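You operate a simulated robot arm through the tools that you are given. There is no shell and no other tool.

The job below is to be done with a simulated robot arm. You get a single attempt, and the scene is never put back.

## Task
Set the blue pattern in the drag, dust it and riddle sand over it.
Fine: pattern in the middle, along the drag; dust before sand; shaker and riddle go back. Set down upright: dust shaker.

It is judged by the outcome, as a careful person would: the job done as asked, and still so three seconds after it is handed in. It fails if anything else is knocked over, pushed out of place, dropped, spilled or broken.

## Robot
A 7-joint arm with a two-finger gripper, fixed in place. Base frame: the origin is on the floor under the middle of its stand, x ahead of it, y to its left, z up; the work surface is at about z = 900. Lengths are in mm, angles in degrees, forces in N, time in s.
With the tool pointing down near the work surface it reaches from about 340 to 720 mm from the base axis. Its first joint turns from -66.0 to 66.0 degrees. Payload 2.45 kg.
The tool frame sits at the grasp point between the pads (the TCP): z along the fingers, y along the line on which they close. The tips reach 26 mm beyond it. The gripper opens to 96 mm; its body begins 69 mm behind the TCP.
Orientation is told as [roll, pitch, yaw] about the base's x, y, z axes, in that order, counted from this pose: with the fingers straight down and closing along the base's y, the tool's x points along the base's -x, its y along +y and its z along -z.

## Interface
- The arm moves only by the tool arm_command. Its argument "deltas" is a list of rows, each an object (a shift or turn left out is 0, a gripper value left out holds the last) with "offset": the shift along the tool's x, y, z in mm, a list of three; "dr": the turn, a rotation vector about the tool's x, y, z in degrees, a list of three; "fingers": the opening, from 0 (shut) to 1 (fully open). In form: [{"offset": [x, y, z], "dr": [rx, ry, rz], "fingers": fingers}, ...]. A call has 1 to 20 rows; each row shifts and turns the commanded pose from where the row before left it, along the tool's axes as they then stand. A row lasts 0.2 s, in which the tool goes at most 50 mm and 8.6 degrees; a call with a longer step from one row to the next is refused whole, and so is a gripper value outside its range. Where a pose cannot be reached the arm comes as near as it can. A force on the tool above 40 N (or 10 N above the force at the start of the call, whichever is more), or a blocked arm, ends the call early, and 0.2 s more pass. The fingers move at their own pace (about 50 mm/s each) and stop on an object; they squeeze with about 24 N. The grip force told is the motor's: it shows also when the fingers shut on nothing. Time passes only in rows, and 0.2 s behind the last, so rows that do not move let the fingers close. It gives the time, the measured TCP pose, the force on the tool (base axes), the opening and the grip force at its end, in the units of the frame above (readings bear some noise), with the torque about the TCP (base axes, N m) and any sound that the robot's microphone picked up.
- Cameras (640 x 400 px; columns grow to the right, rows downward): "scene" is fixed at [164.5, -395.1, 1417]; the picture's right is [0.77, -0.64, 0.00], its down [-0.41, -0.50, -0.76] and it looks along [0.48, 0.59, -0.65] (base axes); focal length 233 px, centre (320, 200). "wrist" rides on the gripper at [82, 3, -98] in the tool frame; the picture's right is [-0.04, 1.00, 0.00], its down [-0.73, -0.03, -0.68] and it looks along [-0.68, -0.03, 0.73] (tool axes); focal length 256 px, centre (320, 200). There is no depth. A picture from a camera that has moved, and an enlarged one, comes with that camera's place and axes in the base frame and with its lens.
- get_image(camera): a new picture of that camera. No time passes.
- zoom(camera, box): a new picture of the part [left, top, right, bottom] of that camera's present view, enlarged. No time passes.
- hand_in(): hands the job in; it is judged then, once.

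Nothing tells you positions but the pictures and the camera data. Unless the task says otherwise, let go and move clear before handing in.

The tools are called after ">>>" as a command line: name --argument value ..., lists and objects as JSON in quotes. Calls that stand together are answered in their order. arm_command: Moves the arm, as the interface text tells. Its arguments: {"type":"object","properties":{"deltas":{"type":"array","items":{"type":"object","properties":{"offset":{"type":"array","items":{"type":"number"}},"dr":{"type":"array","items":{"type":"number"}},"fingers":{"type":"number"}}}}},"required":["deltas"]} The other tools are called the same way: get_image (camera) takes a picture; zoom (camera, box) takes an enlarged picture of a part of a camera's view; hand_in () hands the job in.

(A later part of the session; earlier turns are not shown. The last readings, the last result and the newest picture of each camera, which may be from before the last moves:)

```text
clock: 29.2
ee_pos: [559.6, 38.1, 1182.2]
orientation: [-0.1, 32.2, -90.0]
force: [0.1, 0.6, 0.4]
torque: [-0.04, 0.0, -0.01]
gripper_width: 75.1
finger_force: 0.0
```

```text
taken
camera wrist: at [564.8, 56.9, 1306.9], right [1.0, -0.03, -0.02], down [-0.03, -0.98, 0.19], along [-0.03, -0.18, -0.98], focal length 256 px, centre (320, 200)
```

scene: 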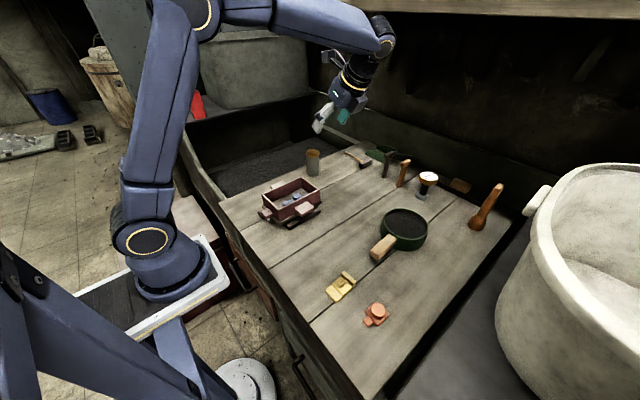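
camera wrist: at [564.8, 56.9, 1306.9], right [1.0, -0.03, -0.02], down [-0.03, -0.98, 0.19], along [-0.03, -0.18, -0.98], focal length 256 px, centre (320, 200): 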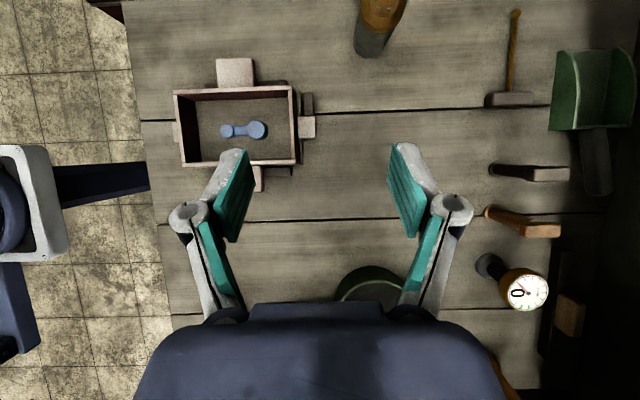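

The tilt is following. I'll use this near-overhead view to pin the shaker and the riddle before going on.

>>> zoom --camera "wrist" --box '[320, 0, 440, 75]'

>>> zoom --camera "wrist" --box '[150, 40, 342, 200]'

```text
5.33 times, centred on (380, 38) of wrist
camera zoom: at [564.8, 56.9, 1306.9], right [1.0, -0.03, -0.02], down [-0.03, -0.98, 0.19], along [-0.03, -0.18, -0.98], focal length 1365 px, centre (0, 1067)
```

zoom: 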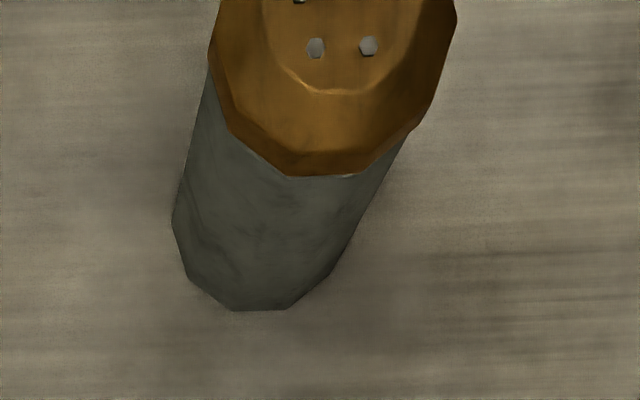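

```text
2.50 times, centred on (246, 120) of wrist
camera zoom: at [564.8, 56.9, 1306.9], right [1.0, -0.03, -0.02], down [-0.03, -0.98, 0.19], along [-0.03, -0.18, -0.98], focal length 640 px, centre (505, 400)
```

zoom: 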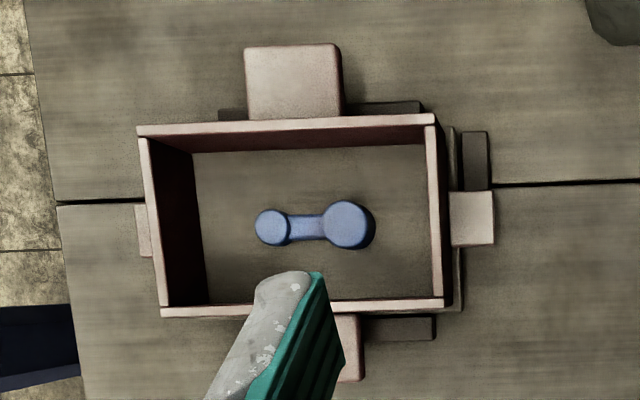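

>>> arm_command --deltas '[{"dr": [0, 8.2, 0]}, {"dr": [0, 8.2, 0]}, {"dr": [0, 8.2, 0]}, {"dr": [0, 8.2, 0]}, {}]'

>>> get_image --camera "scene"

>>> get_image --camera "wrist"

```text
clock: 30.4
ee_pos: [558.8, 39.2, 1181.6]
orientation: [0.1, 64.9, -90.0]
force: [0.1, -1.2, -0.2]
torque: [-0.03, -0.01, -0.03]
gripper_width: 75.0
finger_force: 0.0
```

```text
taken
```

scene: 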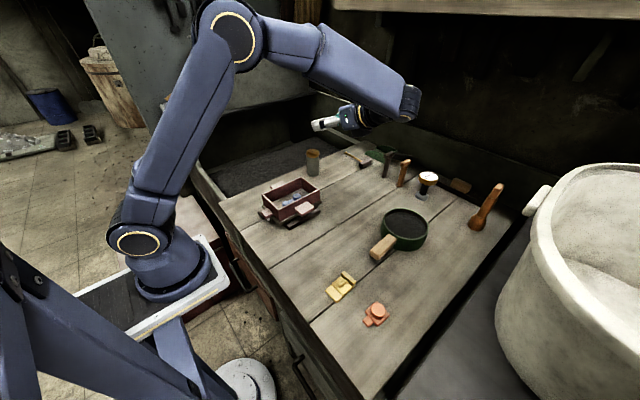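

```text
taken
camera wrist: at [564.0, -14.0, 1295.4], right [1.0, -0.02, -0.04], down [-0.03, -0.93, -0.38], along [-0.03, 0.38, -0.93], focal length 256 px, centre (320, 200)
```

wrist: 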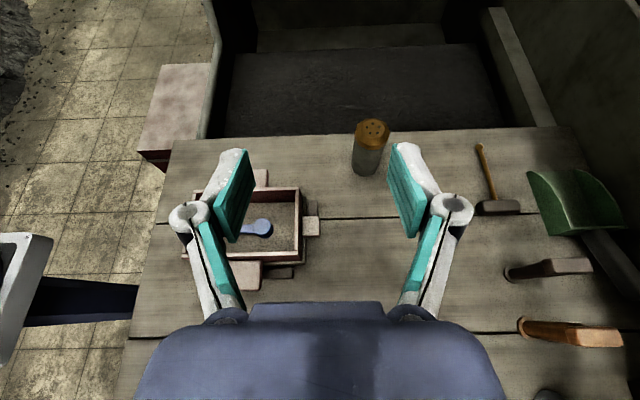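

The arm holds the side-on pose. The shaker is at about (630, 210); I'll move to a stand-off point 120 mm back along the approach line.

>>> arm_command --deltas '[{"offset": [-10, 35, 20]}, {"offset": [-20, 36, 20]}, {"offset": [-37, 0, 31]}, {"offset": [-37, 0, 32]}, {"offset": [-38, 0, 32]}, {}]'

>>> get_image --camera "wrist"

>>> get_image --camera "scene"

```text
clock: 31.8
ee_pos: [631.5, 104.0, 992.9]
orientation: [0.0, 64.8, -90.1]
force: [-0.3, 0.3, -0.4]
torque: [-0.01, -0.02, -0.02]
gripper_width: 74.7
finger_force: 0.0
```

```text
taken
camera wrist: at [636.9, 51.0, 1107.4], right [1.0, -0.02, -0.04], down [-0.03, -0.93, -0.37], along [-0.03, 0.38, -0.93], focal length 256 px, centre (320, 200)
```

wrist: 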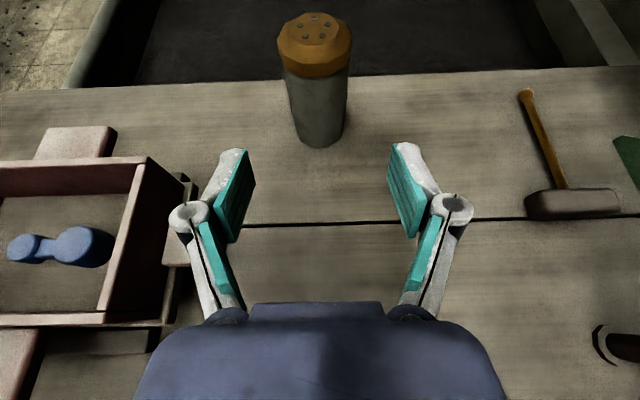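

```text
taken
```

scene: 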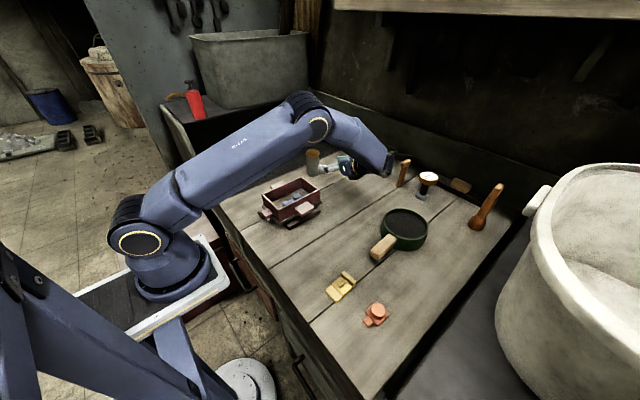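

The shaker stands squarely between the fingers. Advancing along the approach line, then checking before closing.

>>> arm_command --deltas '[{"offset": [0, 0, 30]}, {"offset": [0, 0, 30]}, {"offset": [0, 0, 25]}, {}]'

>>> get_image --camera "wrist"

>>> get_image --camera "scene"

```text
clock: 32.8
ee_pos: [631.9, 178.7, 958.2]
orientation: [0.0, 64.8, -90.0]
force: [0.7, 0.1, -0.1]
torque: [-0.04, -0.04, -0.01]
gripper_width: 74.7
finger_force: 0.1
```

```text
taken
camera wrist: at [636.4, 126.5, 1071.9], right [1.0, -0.02, -0.04], down [-0.03, -0.93, -0.38], along [-0.03, 0.38, -0.93], focal length 256 px, centre (320, 200)
```

wrist: 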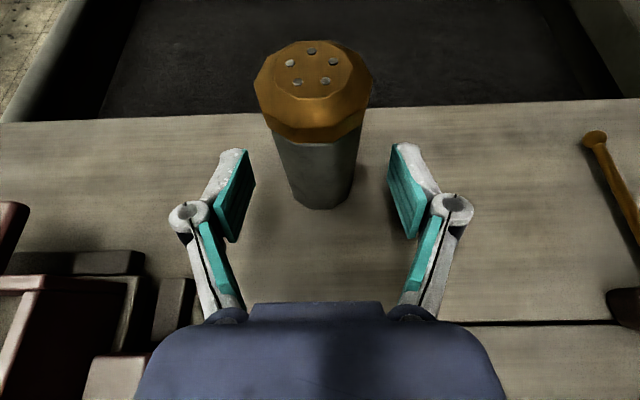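

```text
taken
```

scene: 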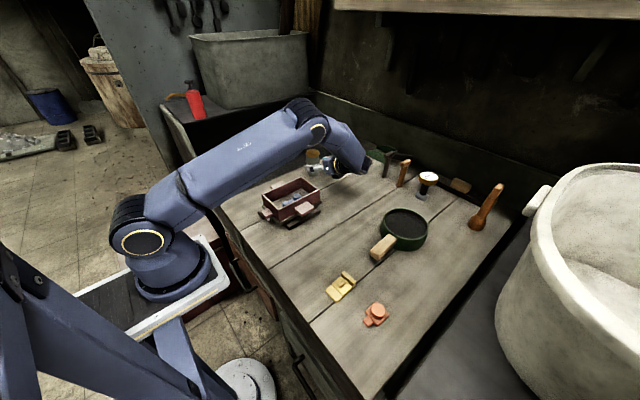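

>>> arm_command --deltas '[{"offset": [0, 0, 16]}, {"offset": [0, 0, 16]}, {}]'

>>> get_image --camera "wrist"

>>> zoom --camera "scene" --box '[270, 120, 400, 200]'

```text
clock: 33.6
ee_pos: [631.8, 208.2, 943.9]
orientation: [0.0, 64.8, -90.0]
force: [0.3, 0.8, 0.6]
torque: [0.03, -0.01, -0.02]
gripper_width: 74.6
finger_force: 0.1
```

```text
taken
camera wrist: at [635.5, 154.3, 1058.0], right [1.0, -0.02, -0.04], down [-0.03, -0.93, -0.37], along [-0.03, 0.38, -0.93], focal length 256 px, centre (320, 200)
```

wrist: 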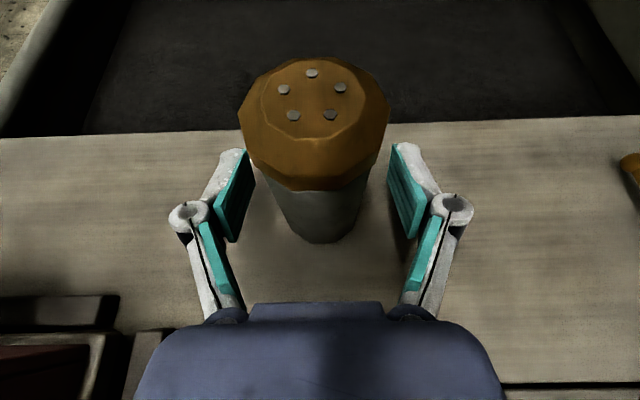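

```text
4.92 times, centred on (335, 160) of scene
camera zoom: at [164.5, -395.1, 1417.0], right [0.77, -0.64, 0.0], down [-0.41, -0.5, -0.76], along [0.48, 0.59, -0.65], focal length 1149 px, centre (246, 397)
```

zoom: 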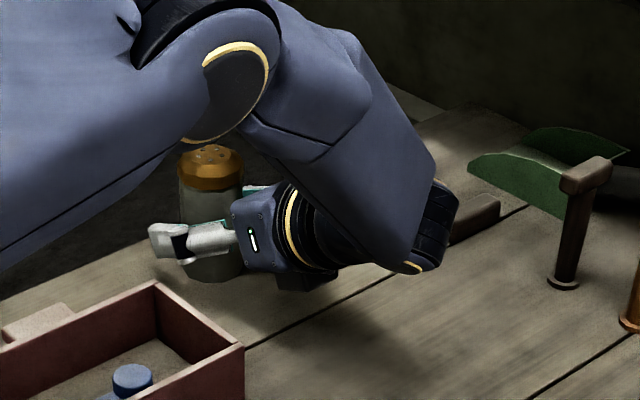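

The body is centred between the pads; I'll nudge 4 mm further in and close.

>>> arm_command --deltas '[{"offset": [1.7, 0, 3.6]}, {}, {"fingers": 0.35}, {}, {}, {}, {}]'

>>> get_image --camera "wrist"

```text
clock: 35.2
ee_pos: [630.5, 211.0, 945.3]
orientation: [0.0, 64.9, -89.9]
force: [-0.4, -0.1, 0.8]
torque: [-0.02, -0.02, -0.02]
gripper_width: 46.1
finger_force: 24.2
```

```text
taken
camera wrist: at [635.1, 158.3, 1058.8], right [1.0, -0.02, -0.04], down [-0.03, -0.93, -0.37], along [-0.03, 0.38, -0.93], focal length 256 px, centre (320, 200)
```

wrist: 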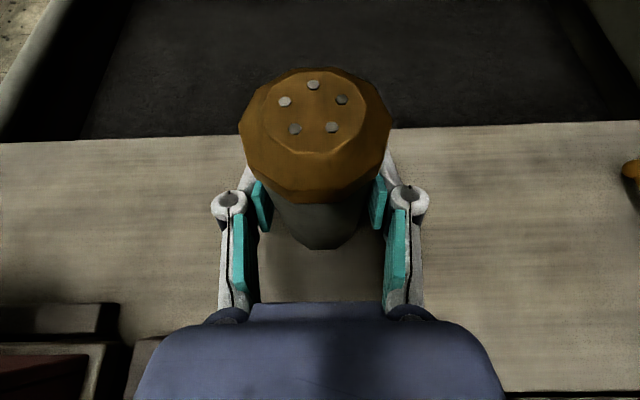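

Shaker gripped (46 mm). Lifting straight up and checking that it's held upright.

>>> arm_command --deltas '[{"offset": [13.6, 0, -6.34]}, {"offset": [27.2, 0, -12.68]}, {"offset": [36.25, 0, -16.9]}, {"offset": [36.25, 0, -16.9]}, {"offset": [31.7, 0, -14.8]}, {}]'

>>> get_image --camera "wrist"

>>> get_image --camera "scene"

```text
clock: 36.6
ee_pos: [631.4, 211.2, 1106.4]
orientation: [-0.1, 64.8, -90.2]
force: [0.4, 0.1, -1.7]
torque: [0.02, -0.03, -0.01]
gripper_width: 45.8
finger_force: 23.9
```

```text
taken
camera wrist: at [636.4, 157.9, 1220.6], right [1.0, -0.02, -0.04], down [-0.03, -0.93, -0.37], along [-0.03, 0.38, -0.93], focal length 256 px, centre (320, 200)
```

wrist: 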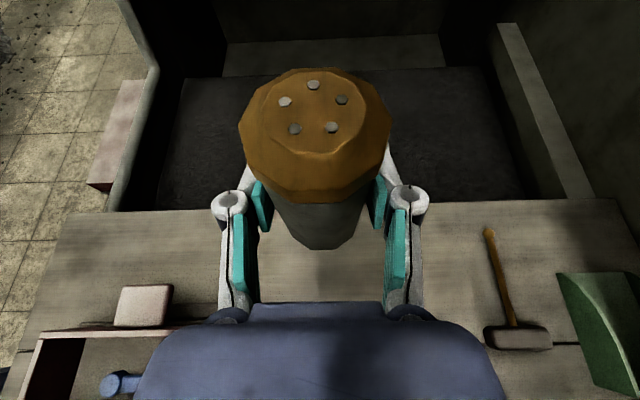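

```text
taken
```

scene: 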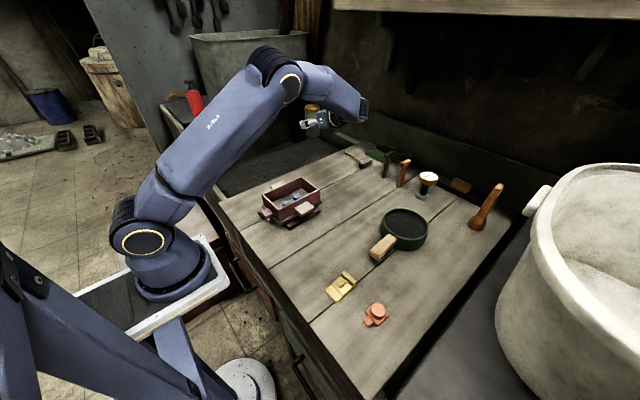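

Held steady. Moving over the drag (still upright) and levelling the tool to horizontal.

>>> arm_command --deltas '[{"offset": [-8.36, -35.8, -17.94]}, {"offset": [-8.36, -35.8, -17.94]}, {"offset": [-8.36, -35.8, -17.94]}, {"offset": [-8.36, -35.8, -17.94]}, {"offset": [-8.36, -35.8, -17.94]}, {"dr": [0, 8.33, 0]}, {"dr": [0, 8.33, 0]}, {"dr": [0, 8.34, 0]}, {}]'

>>> get_image --camera "wrist"

>>> get_image --camera "scene"

```text
clock: 38.6
ee_pos: [452.2, 112.9, 1105.4]
orientation: [14.3, 89.9, -75.6]
force: [0.3, 0.0, -2.1]
torque: [-0.02, -0.01, 0.0]
gripper_width: 45.5
finger_force: 24.4
```

```text
taken
camera wrist: at [456.4, 15.4, 1185.5], right [1.0, 0.0, -0.04], down [-0.03, -0.68, -0.73], along [-0.03, 0.73, -0.68], focal length 256 px, centre (320, 200)
```

wrist: 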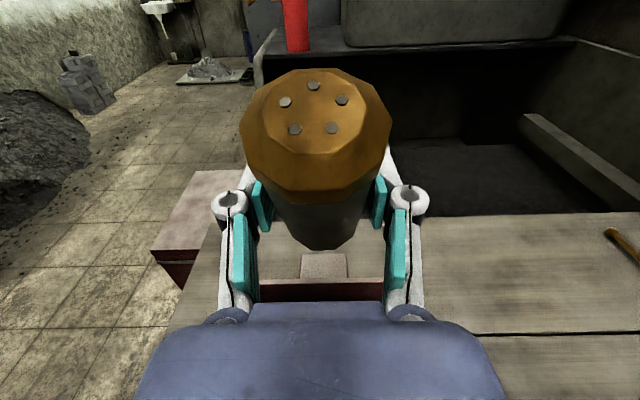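

```text
taken
```

scene: 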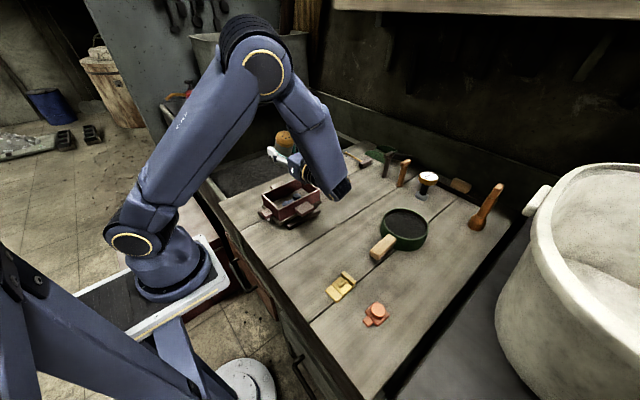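

Over the drag with the tool level. Now rolling the shaker about the tool axis, first half, and checking the arm follows.

>>> arm_command --deltas '[{"dr": [0, 0, -6]}, {"dr": [0, 0, -6]}, {"dr": [0, 0, -6]}, {"dr": [0, 0, -6]}, {"dr": [0, 0, -6]}, {"dr": [0, 0, -6]}, {"dr": [0, 0, -6]}, {"dr": [0, 0, -6]}, {"dr": [0, 0, -6]}, {"dr": [0, 0, -6]}, {}]'

>>> get_image --camera "scene"

```text
clock: 41.0
ee_pos: [451.8, 112.0, 1107.1]
orientation: [89.8, 29.8, -0.1]
force: [0.3, 0.4, -1.8]
torque: [-0.03, -0.02, 0.01]
gripper_width: 46.0
finger_force: 23.9
```

```text
taken
```

scene: 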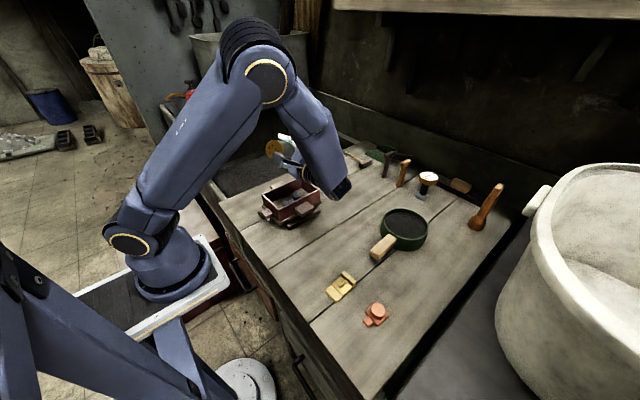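

The roll follows cleanly. Continuing to full inversion over the drag.

>>> arm_command --deltas '[{"dr": [0, 0, -8]}, {"dr": [0, 0, -8]}, {"dr": [0, 0, -8]}, {"dr": [0, 0, -8]}, {"dr": [0, 0, -8]}, {"dr": [0, 0, -8]}, {"dr": [0, 0, -8]}, {}]'

>>> zoom --camera "scene" --box '[240, 120, 370, 230]'

```text
clock: 42.8
ee_pos: [451.2, 112.3, 1106.3]
orientation: [89.8, -26.2, 0.1]
force: [-0.9, -0.1, -1.0]
torque: [0.0, -0.01, -0.04]
gripper_width: 45.8
finger_force: 24.4
```

```text
3.64 times, centred on (305, 175) of scene
camera zoom: at [164.5, -395.1, 1417.0], right [0.77, -0.64, 0.0], down [-0.41, -0.5, -0.76], along [0.48, 0.59, -0.65], focal length 848 px, centre (374, 291)
```

zoom: 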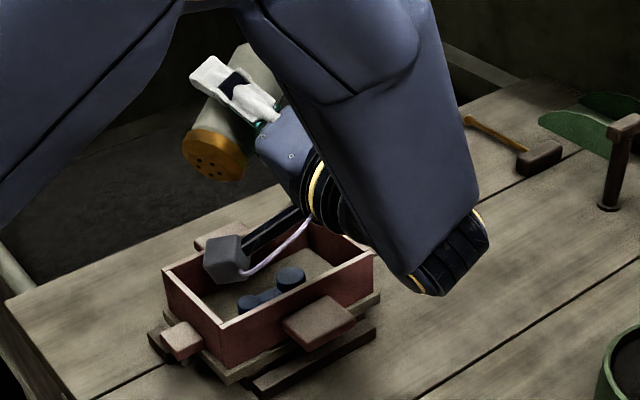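

>>> arm_command --deltas '[{"dr": [0, 0, -8]}, {"dr": [0, 0, -8]}, {"dr": [0, 0, -8]}, {"dr": [0, 0, -8]}, {"dr": [0, 0, -8]}, {"dr": [0, 0, -8]}, {"dr": [0, 0, -8]}, {"dr": [0, 0, -8]}, {}]'

>>> zoom --camera "scene" --box '[240, 120, 370, 230]'

>>> get_image --camera "wrist"

```text
clock: 44.8
ee_pos: [452.0, 113.3, 1105.5]
orientation: [-26.4, -89.8, 116.4]
force: [0.2, 0.0, -0.9]
torque: [0.01, 0.01, 0.01]
gripper_width: 46.1
finger_force: 24.3
```

```text
3.64 times, centred on (305, 175) of scene
camera zoom: at [164.5, -395.1, 1417.0], right [0.77, -0.64, 0.0], down [-0.41, -0.5, -0.76], along [0.48, 0.59, -0.65], focal length 848 px, centre (374, 291)
```

zoom: 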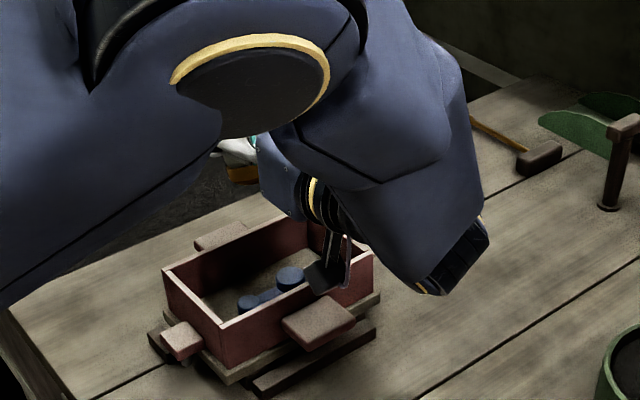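

```text
taken
camera wrist: at [449.8, 15.0, 1022.9], right [-1.0, 0.0, 0.04], down [0.03, -0.68, 0.74], along [0.03, 0.74, 0.68], focal length 256 px, centre (320, 200)
```

wrist: 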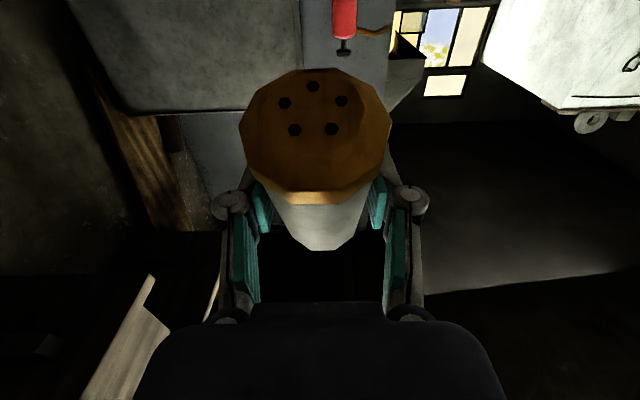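

The shaker is upside down above the drag's middle. Shaking it with short strokes and then checking for dust.

>>> arm_command --deltas '[{"offset": [-12, 0, 0]}, {"offset": [20, 0, 0]}, {"offset": [-20, 8, 0]}, {"offset": [20, 8, 0]}, {"offset": [-20, -8, 0]}, {"offset": [20, -8, 0]}, {"offset": [-20, -8, 0]}, {"offset": [20, -8, 0]}, {"offset": [-20, 8, 0]}, {"offset": [20, 8, 0]}, {"offset": [-8, 0, 0]}, {}]'

>>> zoom --camera "scene" --box '[240, 150, 350, 230]'

```text
clock: 47.4
ee_pos: [452.7, 112.8, 1105.6]
orientation: [0.0, -89.8, 90.0]
force: [0.2, 0.0, -1.8]
torque: [-0.01, -0.01, 0.0]
gripper_width: 45.9
finger_force: 24.4
```

```text
5.00 times, centred on (295, 190) of scene
camera zoom: at [164.5, -395.1, 1417.0], right [0.77, -0.64, 0.0], down [-0.41, -0.5, -0.76], along [0.48, 0.59, -0.65], focal length 1167 px, centre (445, 250)
```

zoom: 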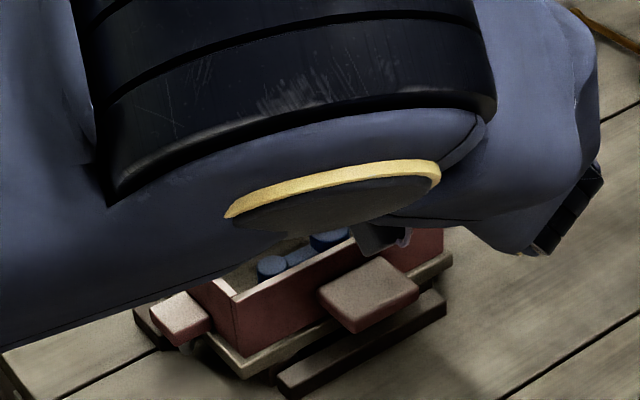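

>>> get_image --camera "scene"

>>> get_image --camera "wrist"

```text
taken
```

scene: 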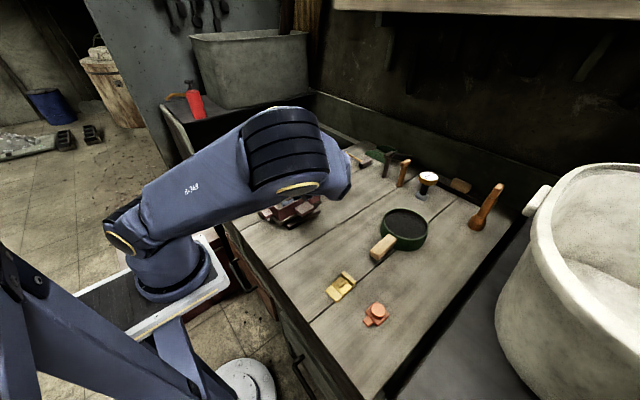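

```text
taken
camera wrist: at [450.2, 15.1, 1022.3], right [-1.0, 0.0, 0.04], down [0.03, -0.68, 0.74], along [0.03, 0.74, 0.68], focal length 256 px, centre (320, 200)
```

wrist: 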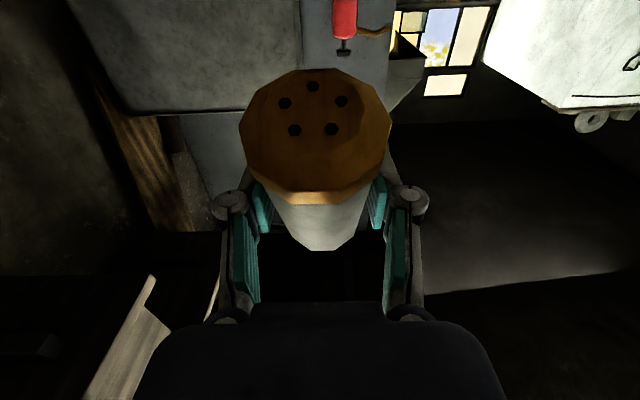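

>>> zoom --camera "scene" --box '[270, 190, 320, 220]'

```text
12.80 times, centred on (295, 205) of scene
camera zoom: at [164.5, -395.1, 1417.0], right [0.77, -0.64, 0.0], down [-0.41, -0.5, -0.76], along [0.48, 0.59, -0.65], focal length 2986 px, centre (640, 136)
```

zoom: 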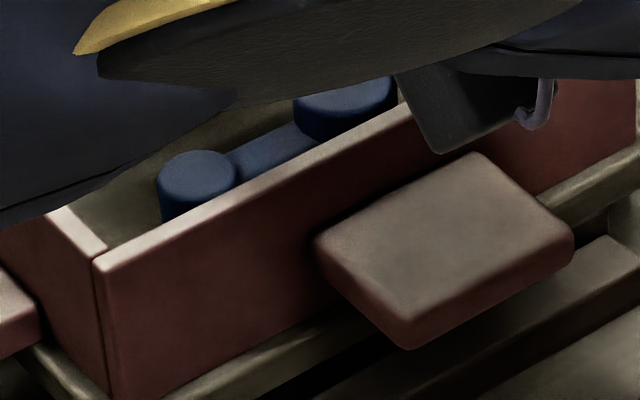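

No dust is visible yet, so I'll shake with bigger, faster strokes, staying above the drag.

>>> arm_command --deltas '[{"offset": [-40, 0, 0]}, {"offset": [40, 0, 0]}, {"offset": [-40, 0, 0]}, {"offset": [40, 0, 0]}, {"offset": [-40, 0, 0]}, {"offset": [40, 0, 0]}, {"offset": [-40, 0, 0]}, {"offset": [40, 0, 0]}, {}]'

>>> zoom --camera "scene" --box '[270, 190, 320, 220]'

>>> get_image --camera "scene"

```text
clock: 49.4
ee_pos: [452.2, 114.0, 1104.9]
orientation: [-4.0, -89.8, 94.1]
force: [0.1, 0.0, -1.3]
torque: [0.02, 0.03, 0.01]
gripper_width: 45.9
finger_force: 23.9
```

```text
12.80 times, centred on (295, 205) of scene
camera zoom: at [164.5, -395.1, 1417.0], right [0.77, -0.64, 0.0], down [-0.41, -0.5, -0.76], along [0.48, 0.59, -0.65], focal length 2986 px, centre (640, 136)
```

zoom: 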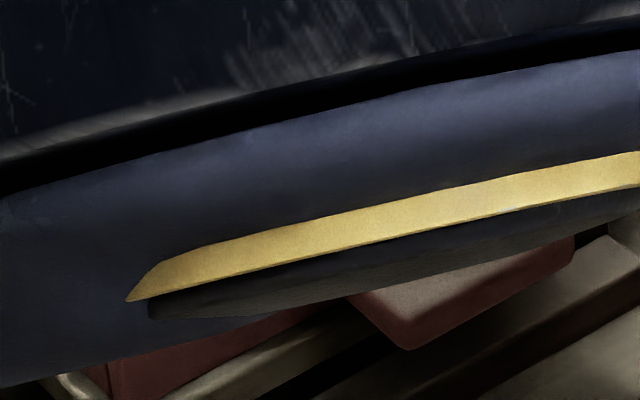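

```text
taken
```

scene: 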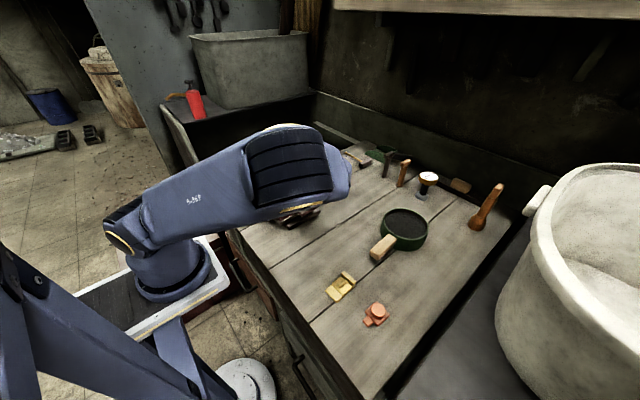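

The elbow is drifting down as I shake, so I'll roll the shaker back upright now and look at what landed in the drag.

>>> arm_command --deltas '[{"dr": [0, 0, 8.4]}, {"dr": [0, 0, 8.4]}, {"dr": [0, 0, 8.4]}, {"dr": [0, 0, 8.4]}, {"dr": [0, 0, 8.4]}, {"dr": [0, 0, 8.4]}, {"dr": [0, 0, 8.4]}, {"dr": [0, 0, 8.4]}, {"dr": [0, 0, 8.4]}, {"dr": [0, 0, 8.4]}, {"dr": [0, 0, 8.4]}, {"dr": [0, 0, 8.4]}, {"dr": [0, 0, 8.4]}, {"dr": [0, 0, 8.4]}, {"dr": [0, 0, 2.4]}, {}]'

>>> get_image --camera "scene"

>>> zoom --camera "scene" --box '[250, 160, 340, 225]'

```text
clock: 52.8
ee_pos: [453.0, 113.5, 1106.0]
orientation: [89.9, 30.2, -0.1]
force: [0.0, 0.7, -1.9]
torque: [0.04, -0.01, 0.02]
gripper_width: 45.9
finger_force: 23.7
```

```text
taken
```

scene: 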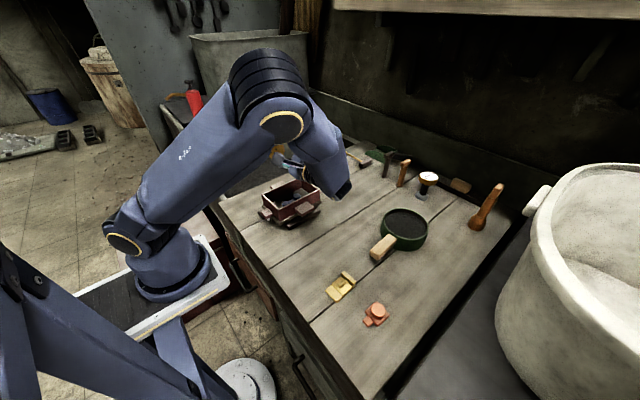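

```text
6.15 times, centred on (295, 192) of scene
camera zoom: at [164.5, -395.1, 1417.0], right [0.77, -0.64, 0.0], down [-0.41, -0.5, -0.76], along [0.48, 0.59, -0.65], focal length 1436 px, centre (474, 246)
```

zoom: 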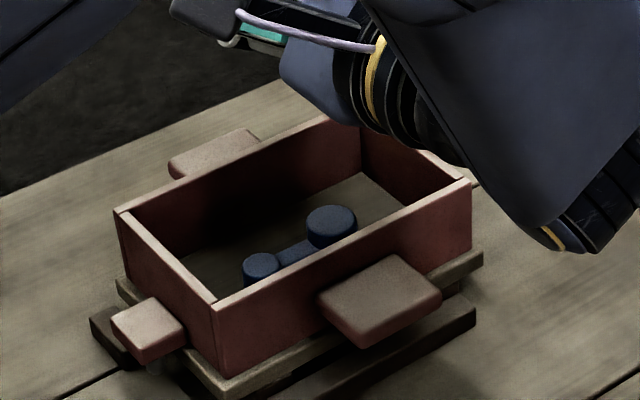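

>>> zoom --camera "scene" --box '[278, 185, 312, 208]'

```text
16.00 times, centred on (295, 196) of scene
camera zoom: at [164.5, -395.1, 1417.0], right [0.77, -0.64, 0.0], down [-0.41, -0.5, -0.76], along [0.48, 0.59, -0.65], focal length 3733 px, centre (720, 256)
```

zoom: 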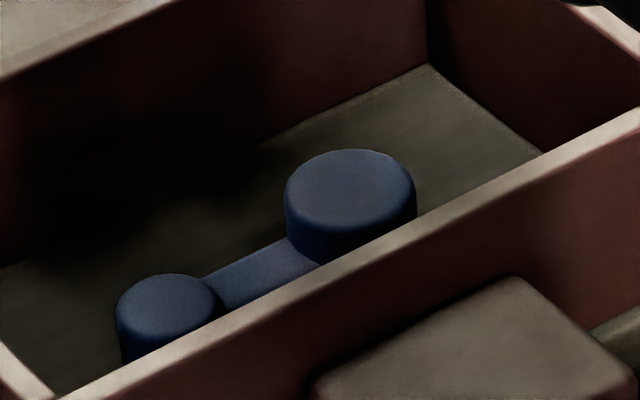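

I can't tell in this shadow whether any dust landed. I'll bring the shaker fully upright and move aside to look at the drag in the light.

>>> arm_command --deltas '[{"dr": [0, 0, 7.5]}, {"dr": [0, 0, 7.5]}, {"dr": [0, 0, 7.5]}, {"dr": [0, 0, 7.5]}, {"dr": [0, 0, 7.5]}, {"dr": [0, 0, 7.5]}, {"dr": [0, 0, 7.5]}, {"dr": [0, 0, 7.5]}, {"offset": [0, 40, 0]}, {"offset": [0, 40, 0]}, {"offset": [0, 40, 0]}, {"offset": [0, 40, 0]}, {}]'

>>> get_image --camera "scene"

>>> zoom --camera "scene" --box '[250, 165, 340, 230]'

>>> zoom --camera "scene" --box '[278, 185, 312, 208]'

```text
clock: 55.6
ee_pos: [612.7, 113.1, 1106.7]
orientation: [-12.9, 89.8, -102.9]
force: [0.6, -0.1, -1.8]
torque: [0.0, -0.01, -0.01]
gripper_width: 45.8
finger_force: 24.5
```

```text
taken
```

scene: 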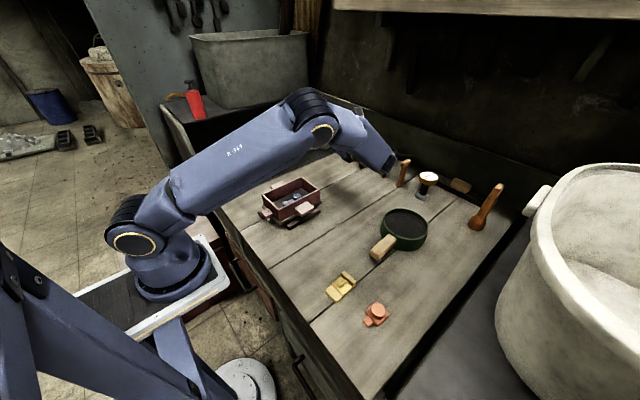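

```text
6.15 times, centred on (295, 198) of scene
camera zoom: at [164.6, -395.1, 1417.0], right [0.77, -0.64, 0.0], down [-0.41, -0.5, -0.76], along [0.48, 0.59, -0.65], focal length 1436 px, centre (474, 215)
```

zoom: 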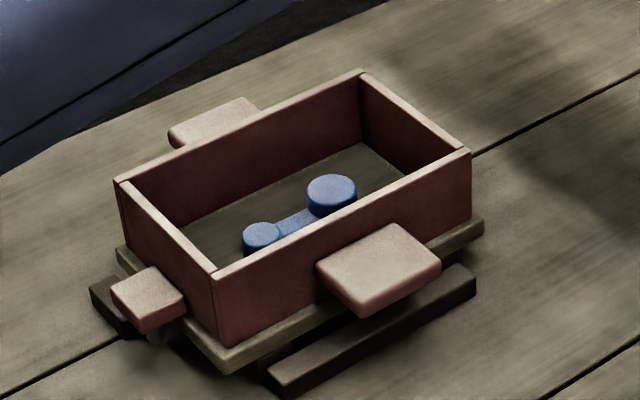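

```text
16.00 times, centred on (295, 196) of scene
camera zoom: at [164.6, -395.1, 1417.0], right [0.77, -0.64, 0.0], down [-0.41, -0.5, -0.76], along [0.48, 0.59, -0.65], focal length 3733 px, centre (720, 256)
```

zoom: 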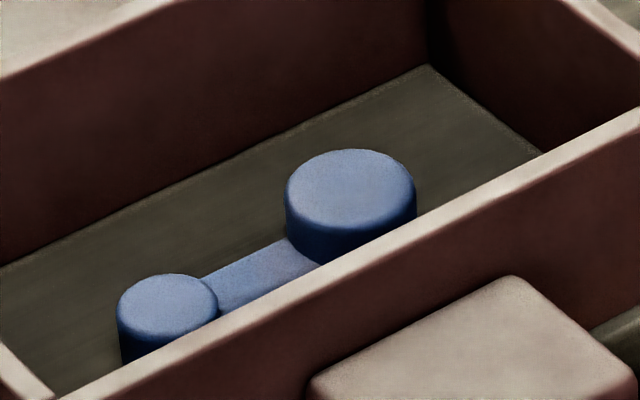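

The pattern's top looks paler than before, though the shadow makes it hard to be sure. I'll move back to the shaker's lift-off pose for the same lighting as the earlier picture and compare.

>>> arm_command --deltas '[{"offset": [0, 6.33, 33]}, {"offset": [0, 6.33, 33]}, {"offset": [0, 6.34, 33]}, {"dr": [0, -8.33, 0]}, {"dr": [0, -8.33, 0]}, {"dr": [0, -8.34, 0]}, {}]'

>>> get_image --camera "scene"

>>> zoom --camera "scene" --box '[255, 165, 335, 230]'

>>> get_image --camera "wrist"

```text
clock: 57.2
ee_pos: [630.1, 211.2, 1105.5]
orientation: [-0.1, 64.7, -90.1]
force: [0.7, 0.2, -1.3]
torque: [0.0, -0.01, -0.01]
gripper_width: 45.8
finger_force: 24.2
```

```text
taken
```

scene: 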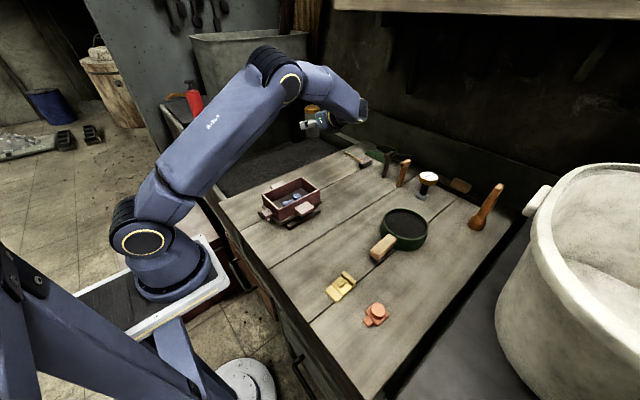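

```text
6.15 times, centred on (295, 198) of scene
camera zoom: at [164.5, -395.1, 1417.0], right [0.77, -0.64, 0.0], down [-0.41, -0.5, -0.76], along [0.48, 0.59, -0.65], focal length 1436 px, centre (474, 215)
```

zoom: 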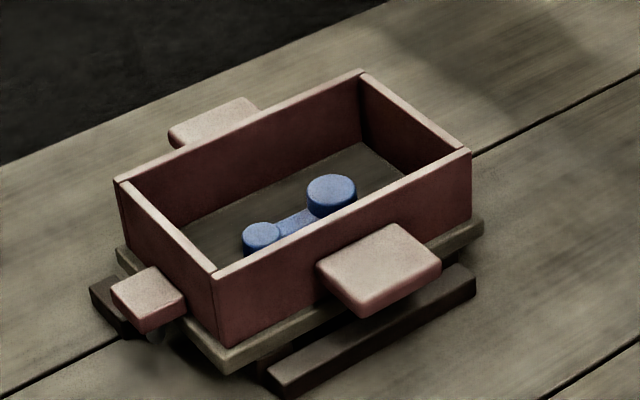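

```text
taken
camera wrist: at [635.5, 158.5, 1219.0], right [1.0, -0.02, -0.04], down [-0.03, -0.93, -0.37], along [-0.03, 0.37, -0.93], focal length 256 px, centre (320, 200)
```

wrist: 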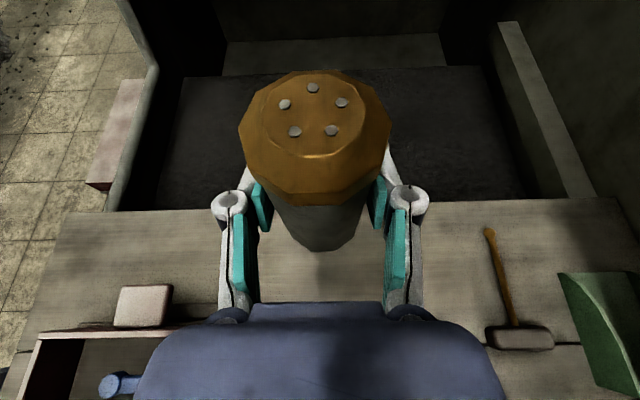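

>>> zoom --camera "wrist" --box '[20, 300, 180, 400]'

>>> zoom --camera "scene" --box '[278, 185, 312, 208]'

>>> zoom --camera "scene" --box '[310, 120, 370, 160]'

```text
4.00 times, centred on (100, 350) of wrist
camera zoom: at [635.5, 158.5, 1219.0], right [1.0, -0.02, -0.04], down [-0.03, -0.93, -0.37], along [-0.03, 0.37, -0.93], focal length 1024 px, centre (1200, -400)
```

zoom: 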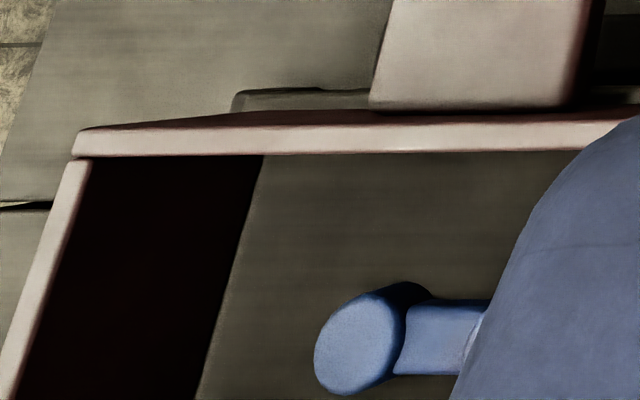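

```text
16.00 times, centred on (295, 196) of scene
camera zoom: at [164.5, -395.1, 1417.0], right [0.77, -0.64, 0.0], down [-0.41, -0.5, -0.76], along [0.48, 0.59, -0.65], focal length 3733 px, centre (720, 256)
```

zoom: 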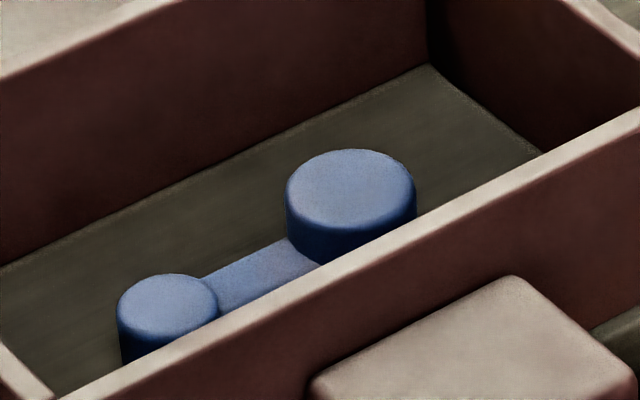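

```text
10.00 times, centred on (340, 140) of scene
camera zoom: at [164.5, -395.1, 1417.0], right [0.77, -0.64, 0.0], down [-0.41, -0.5, -0.76], along [0.48, 0.59, -0.65], focal length 2333 px, centre (120, 800)
```

zoom: 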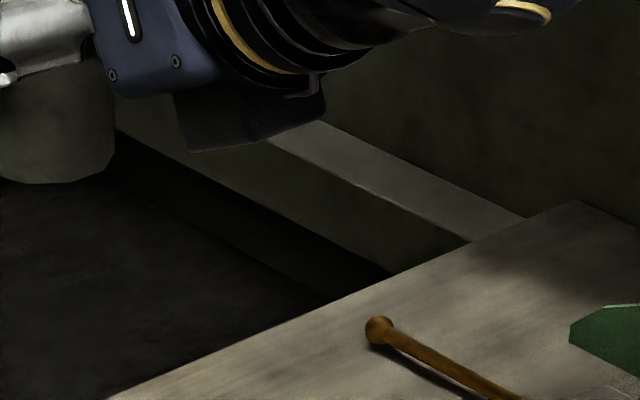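

The drag floor looks darker and the pattern paler than before, so some dust has probably landed, but not conclusively. I'll give it a second, fuller dusting (more inverted, more strokes) and compare again.

>>> arm_command --deltas '[{"offset": [-8.36, -35.8, -17.94]}, {"offset": [-8.36, -35.8, -17.94]}, {"offset": [-8.36, -35.8, -17.94]}, {"offset": [-8.36, -35.8, -17.94]}, {"offset": [-8.36, -35.8, -17.94]}, {"dr": [0, 8.33, 0]}, {"dr": [0, 8.33, 0]}, {"dr": [0, 8.34, 0]}, {"dr": [0, 8.3, 0]}, {}]'

>>> arm_command --deltas '[{"dr": [0, 0, -8.5]}, {"dr": [0, 0, -8.5]}, {"dr": [0, 0, -8.5]}, {"dr": [0, 0, -8.5]}, {"dr": [0, 0, -8.5]}, {"dr": [0, 0, -8.5]}, {"dr": [0, 0, -8.5]}, {"dr": [0, 0, -8.5]}, {"dr": [0, 0, -8.5]}, {"dr": [0, 0, -8.5]}, {"dr": [0, 0, -8.5]}, {"dr": [0, 0, -8.5]}, {"dr": [0, 0, -8.5]}, {"dr": [0, 0, -8.5]}, {"dr": [0, 0, -8.5]}, {"dr": [0, 0, -8.5]}, {"dr": [0, 0, -8.5]}, {"dr": [0, 0, -8.5]}, {"dr": [0, 0, -8.5]}, {"dr": [0, 0, -8.5]}]'

>>> get_image --camera "scene"

>>> get_image --camera "wrist"

```text
clock: 59.4
ee_pos: [452.5, 112.7, 1105.1]
orientation: [179.9, 81.8, 89.7]
force: [-1.2, 0.0, -2.3]
torque: [0.01, 0.02, -0.01]
gripper_width: 46.0
finger_force: 24.4
```

```text
clock: 63.6
ee_pos: [451.0, 112.6, 1105.3]
orientation: [129.7, -77.3, -38.9]
force: [0.6, 0.6, -1.7]
torque: [0.01, -0.01, 0.0]
gripper_width: 45.8
finger_force: 23.9
```

```text
taken
```

scene: 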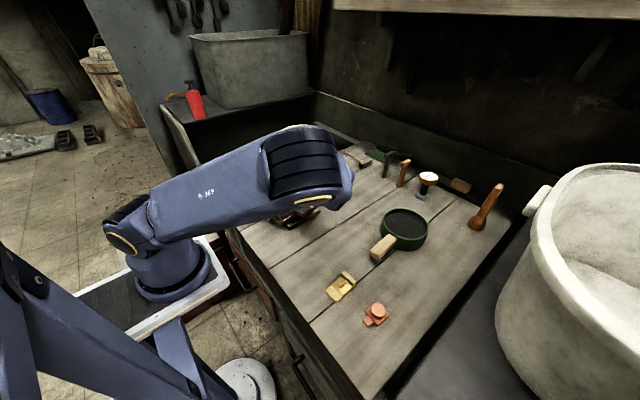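

```text
taken
camera wrist: at [435.8, 27.4, 1011.2], right [-0.98, -0.03, 0.21], down [0.15, -0.77, 0.62], along [0.14, 0.63, 0.76], focal length 256 px, centre (320, 200)
```

wrist: 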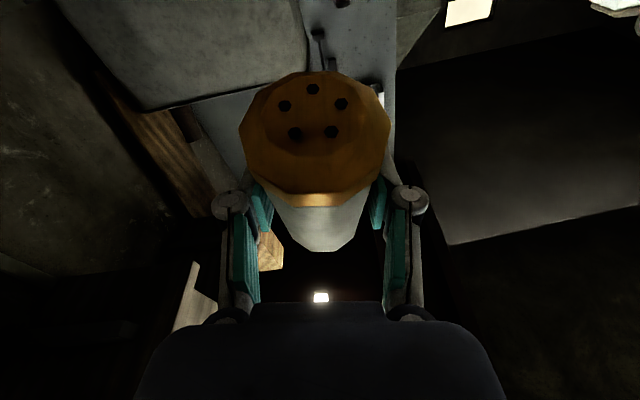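

Inverted again. Shaking with alternating vertical and lengthwise strokes.

>>> arm_command --deltas '[{"offset": [-45, 0, 0]}, {"offset": [45, 0, 0]}, {"offset": [-45, 0, 0]}, {"offset": [45, 15, 0]}, {"offset": [-45, 0, 0]}, {"offset": [45, -15, 0]}, {"offset": [-45, -15, 0]}, {"offset": [45, 0, 0]}, {"offset": [-45, 15, 0]}, {"offset": [45, 0, 0]}, {}]'

>>> get_image --camera "scene"

```text
clock: 66.0
ee_pos: [451.0, 115.4, 1102.5]
orientation: [129.3, -77.2, -38.6]
force: [-0.9, -0.5, -1.7]
torque: [0.02, -0.01, 0.05]
gripper_width: 45.8
finger_force: 23.8
```

```text
taken
```

scene: 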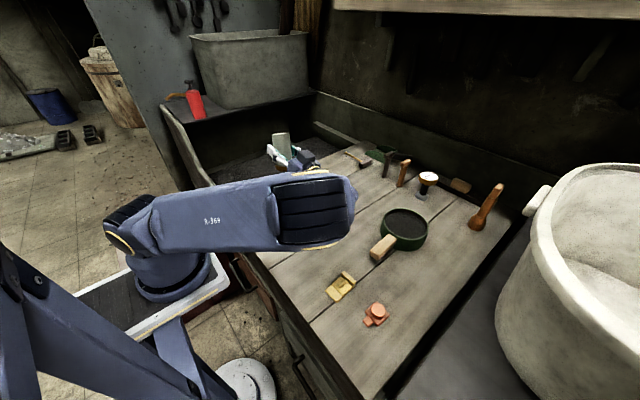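

The elbow keeps drifting, so that's enough; rolling back upright and checking the drag.

>>> arm_command --deltas '[{"dr": [0, 0, 8.5]}, {"dr": [0, 0, 8.5]}, {"dr": [0, 0, 8.5]}, {"dr": [0, 0, 8.5]}, {"dr": [0, 0, 8.5]}, {"dr": [0, 0, 8.5]}, {"dr": [0, 0, 8.5]}, {"dr": [0, 0, 8.5]}, {"dr": [0, 0, 8.5]}, {"dr": [0, 0, 8.5]}, {"dr": [0, 0, 8.5]}, {"dr": [0, 0, 8.5]}, {"dr": [0, 0, 8.5]}, {"dr": [0, 0, 8.5]}, {"dr": [0, 0, 8.5]}, {"dr": [0, 0, 8.5]}, {"dr": [0, 0, 8.5]}, {"dr": [0, 0, 8.5]}, {"dr": [0, 0, 8.5]}, {"dr": [0, 0, 8.5]}]'

>>> get_image --camera "scene"

>>> zoom --camera "scene" --box '[278, 185, 312, 208]'

```text
clock: 70.2
ee_pos: [452.0, 113.8, 1105.3]
orientation: [-179.0, 81.9, 91.1]
force: [0.8, 0.3, -1.5]
torque: [0.03, 0.02, 0.01]
gripper_width: 45.9
finger_force: 24.2
```

```text
taken
```

scene: 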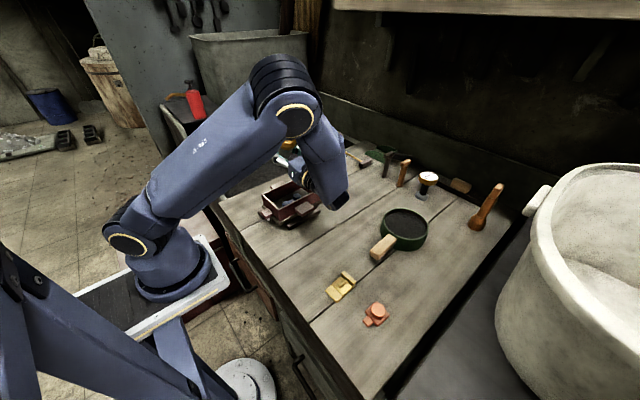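

```text
16.00 times, centred on (295, 196) of scene
camera zoom: at [164.5, -395.1, 1417.0], right [0.77, -0.64, 0.0], down [-0.41, -0.5, -0.76], along [0.48, 0.59, -0.65], focal length 3733 px, centre (720, 256)
```

zoom: 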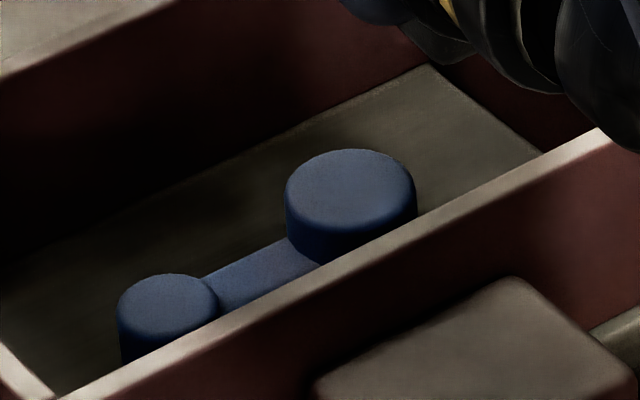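

Now returning along the same path to the shaker's lift-off pose to compare in the same light.

>>> arm_command --deltas '[{"dr": [0, -8.3, 0]}, {"dr": [0, -8.34, 0]}, {"dr": [0, -8.33, 0]}, {"dr": [0, -8.33, 0]}, {"offset": [8.36, 35.8, 17.94]}, {"offset": [8.36, 35.8, 17.94]}, {"offset": [8.36, 35.8, 17.94]}, {"offset": [8.36, 35.8, 17.94]}, {"offset": [8.36, 35.8, 17.94]}, {}]'

>>> zoom --camera "scene" --box '[255, 165, 335, 230]'

>>> zoom --camera "scene" --box '[278, 185, 312, 208]'

>>> get_image --camera "wrist"

>>> zoom --camera "wrist" --box '[20, 300, 180, 400]'

```text
clock: 72.4
ee_pos: [632.6, 210.8, 1106.7]
orientation: [-0.1, 64.8, -90.1]
force: [0.7, -0.4, -1.9]
torque: [0.02, -0.03, 0.01]
gripper_width: 45.8
finger_force: 24.1
```

```text
6.15 times, centred on (295, 198) of scene
camera zoom: at [164.6, -395.1, 1417.0], right [0.77, -0.64, 0.0], down [-0.41, -0.5, -0.76], along [0.48, 0.59, -0.65], focal length 1436 px, centre (474, 215)
```

zoom: 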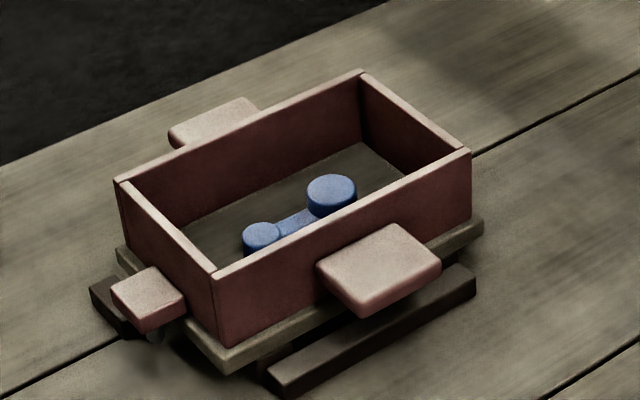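

```text
16.00 times, centred on (295, 196) of scene
camera zoom: at [164.6, -395.1, 1417.0], right [0.77, -0.64, 0.0], down [-0.41, -0.5, -0.76], along [0.48, 0.59, -0.65], focal length 3733 px, centre (720, 256)
```

zoom: 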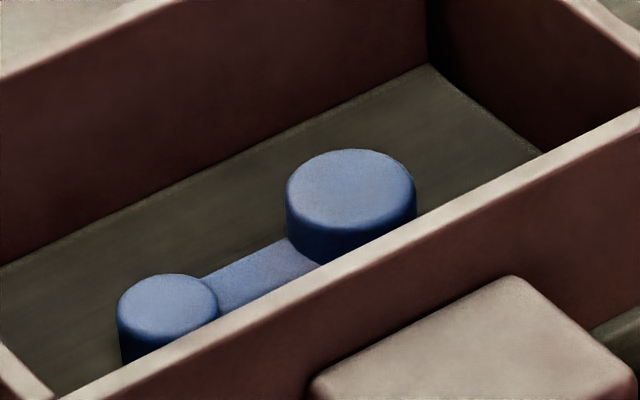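

```text
taken
camera wrist: at [637.0, 157.4, 1220.4], right [1.0, -0.02, -0.04], down [-0.03, -0.93, -0.37], along [-0.03, 0.38, -0.93], focal length 256 px, centre (320, 200)
```

wrist: 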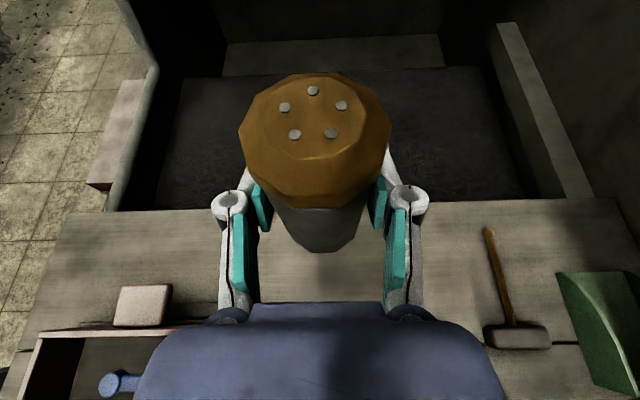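

```text
4.00 times, centred on (100, 350) of wrist
camera zoom: at [637.0, 157.4, 1220.4], right [1.0, -0.02, -0.04], down [-0.03, -0.93, -0.37], along [-0.03, 0.38, -0.93], focal length 1024 px, centre (1200, -400)
```

zoom: 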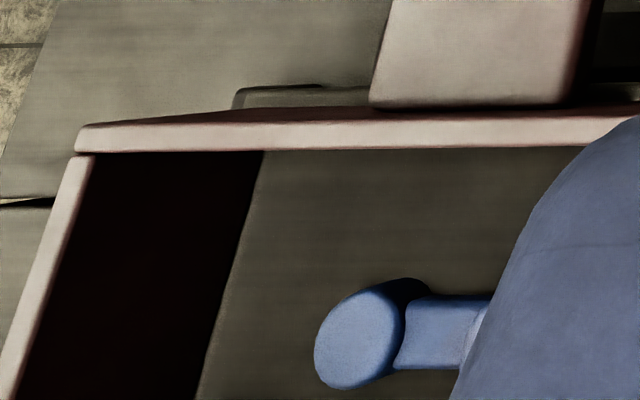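

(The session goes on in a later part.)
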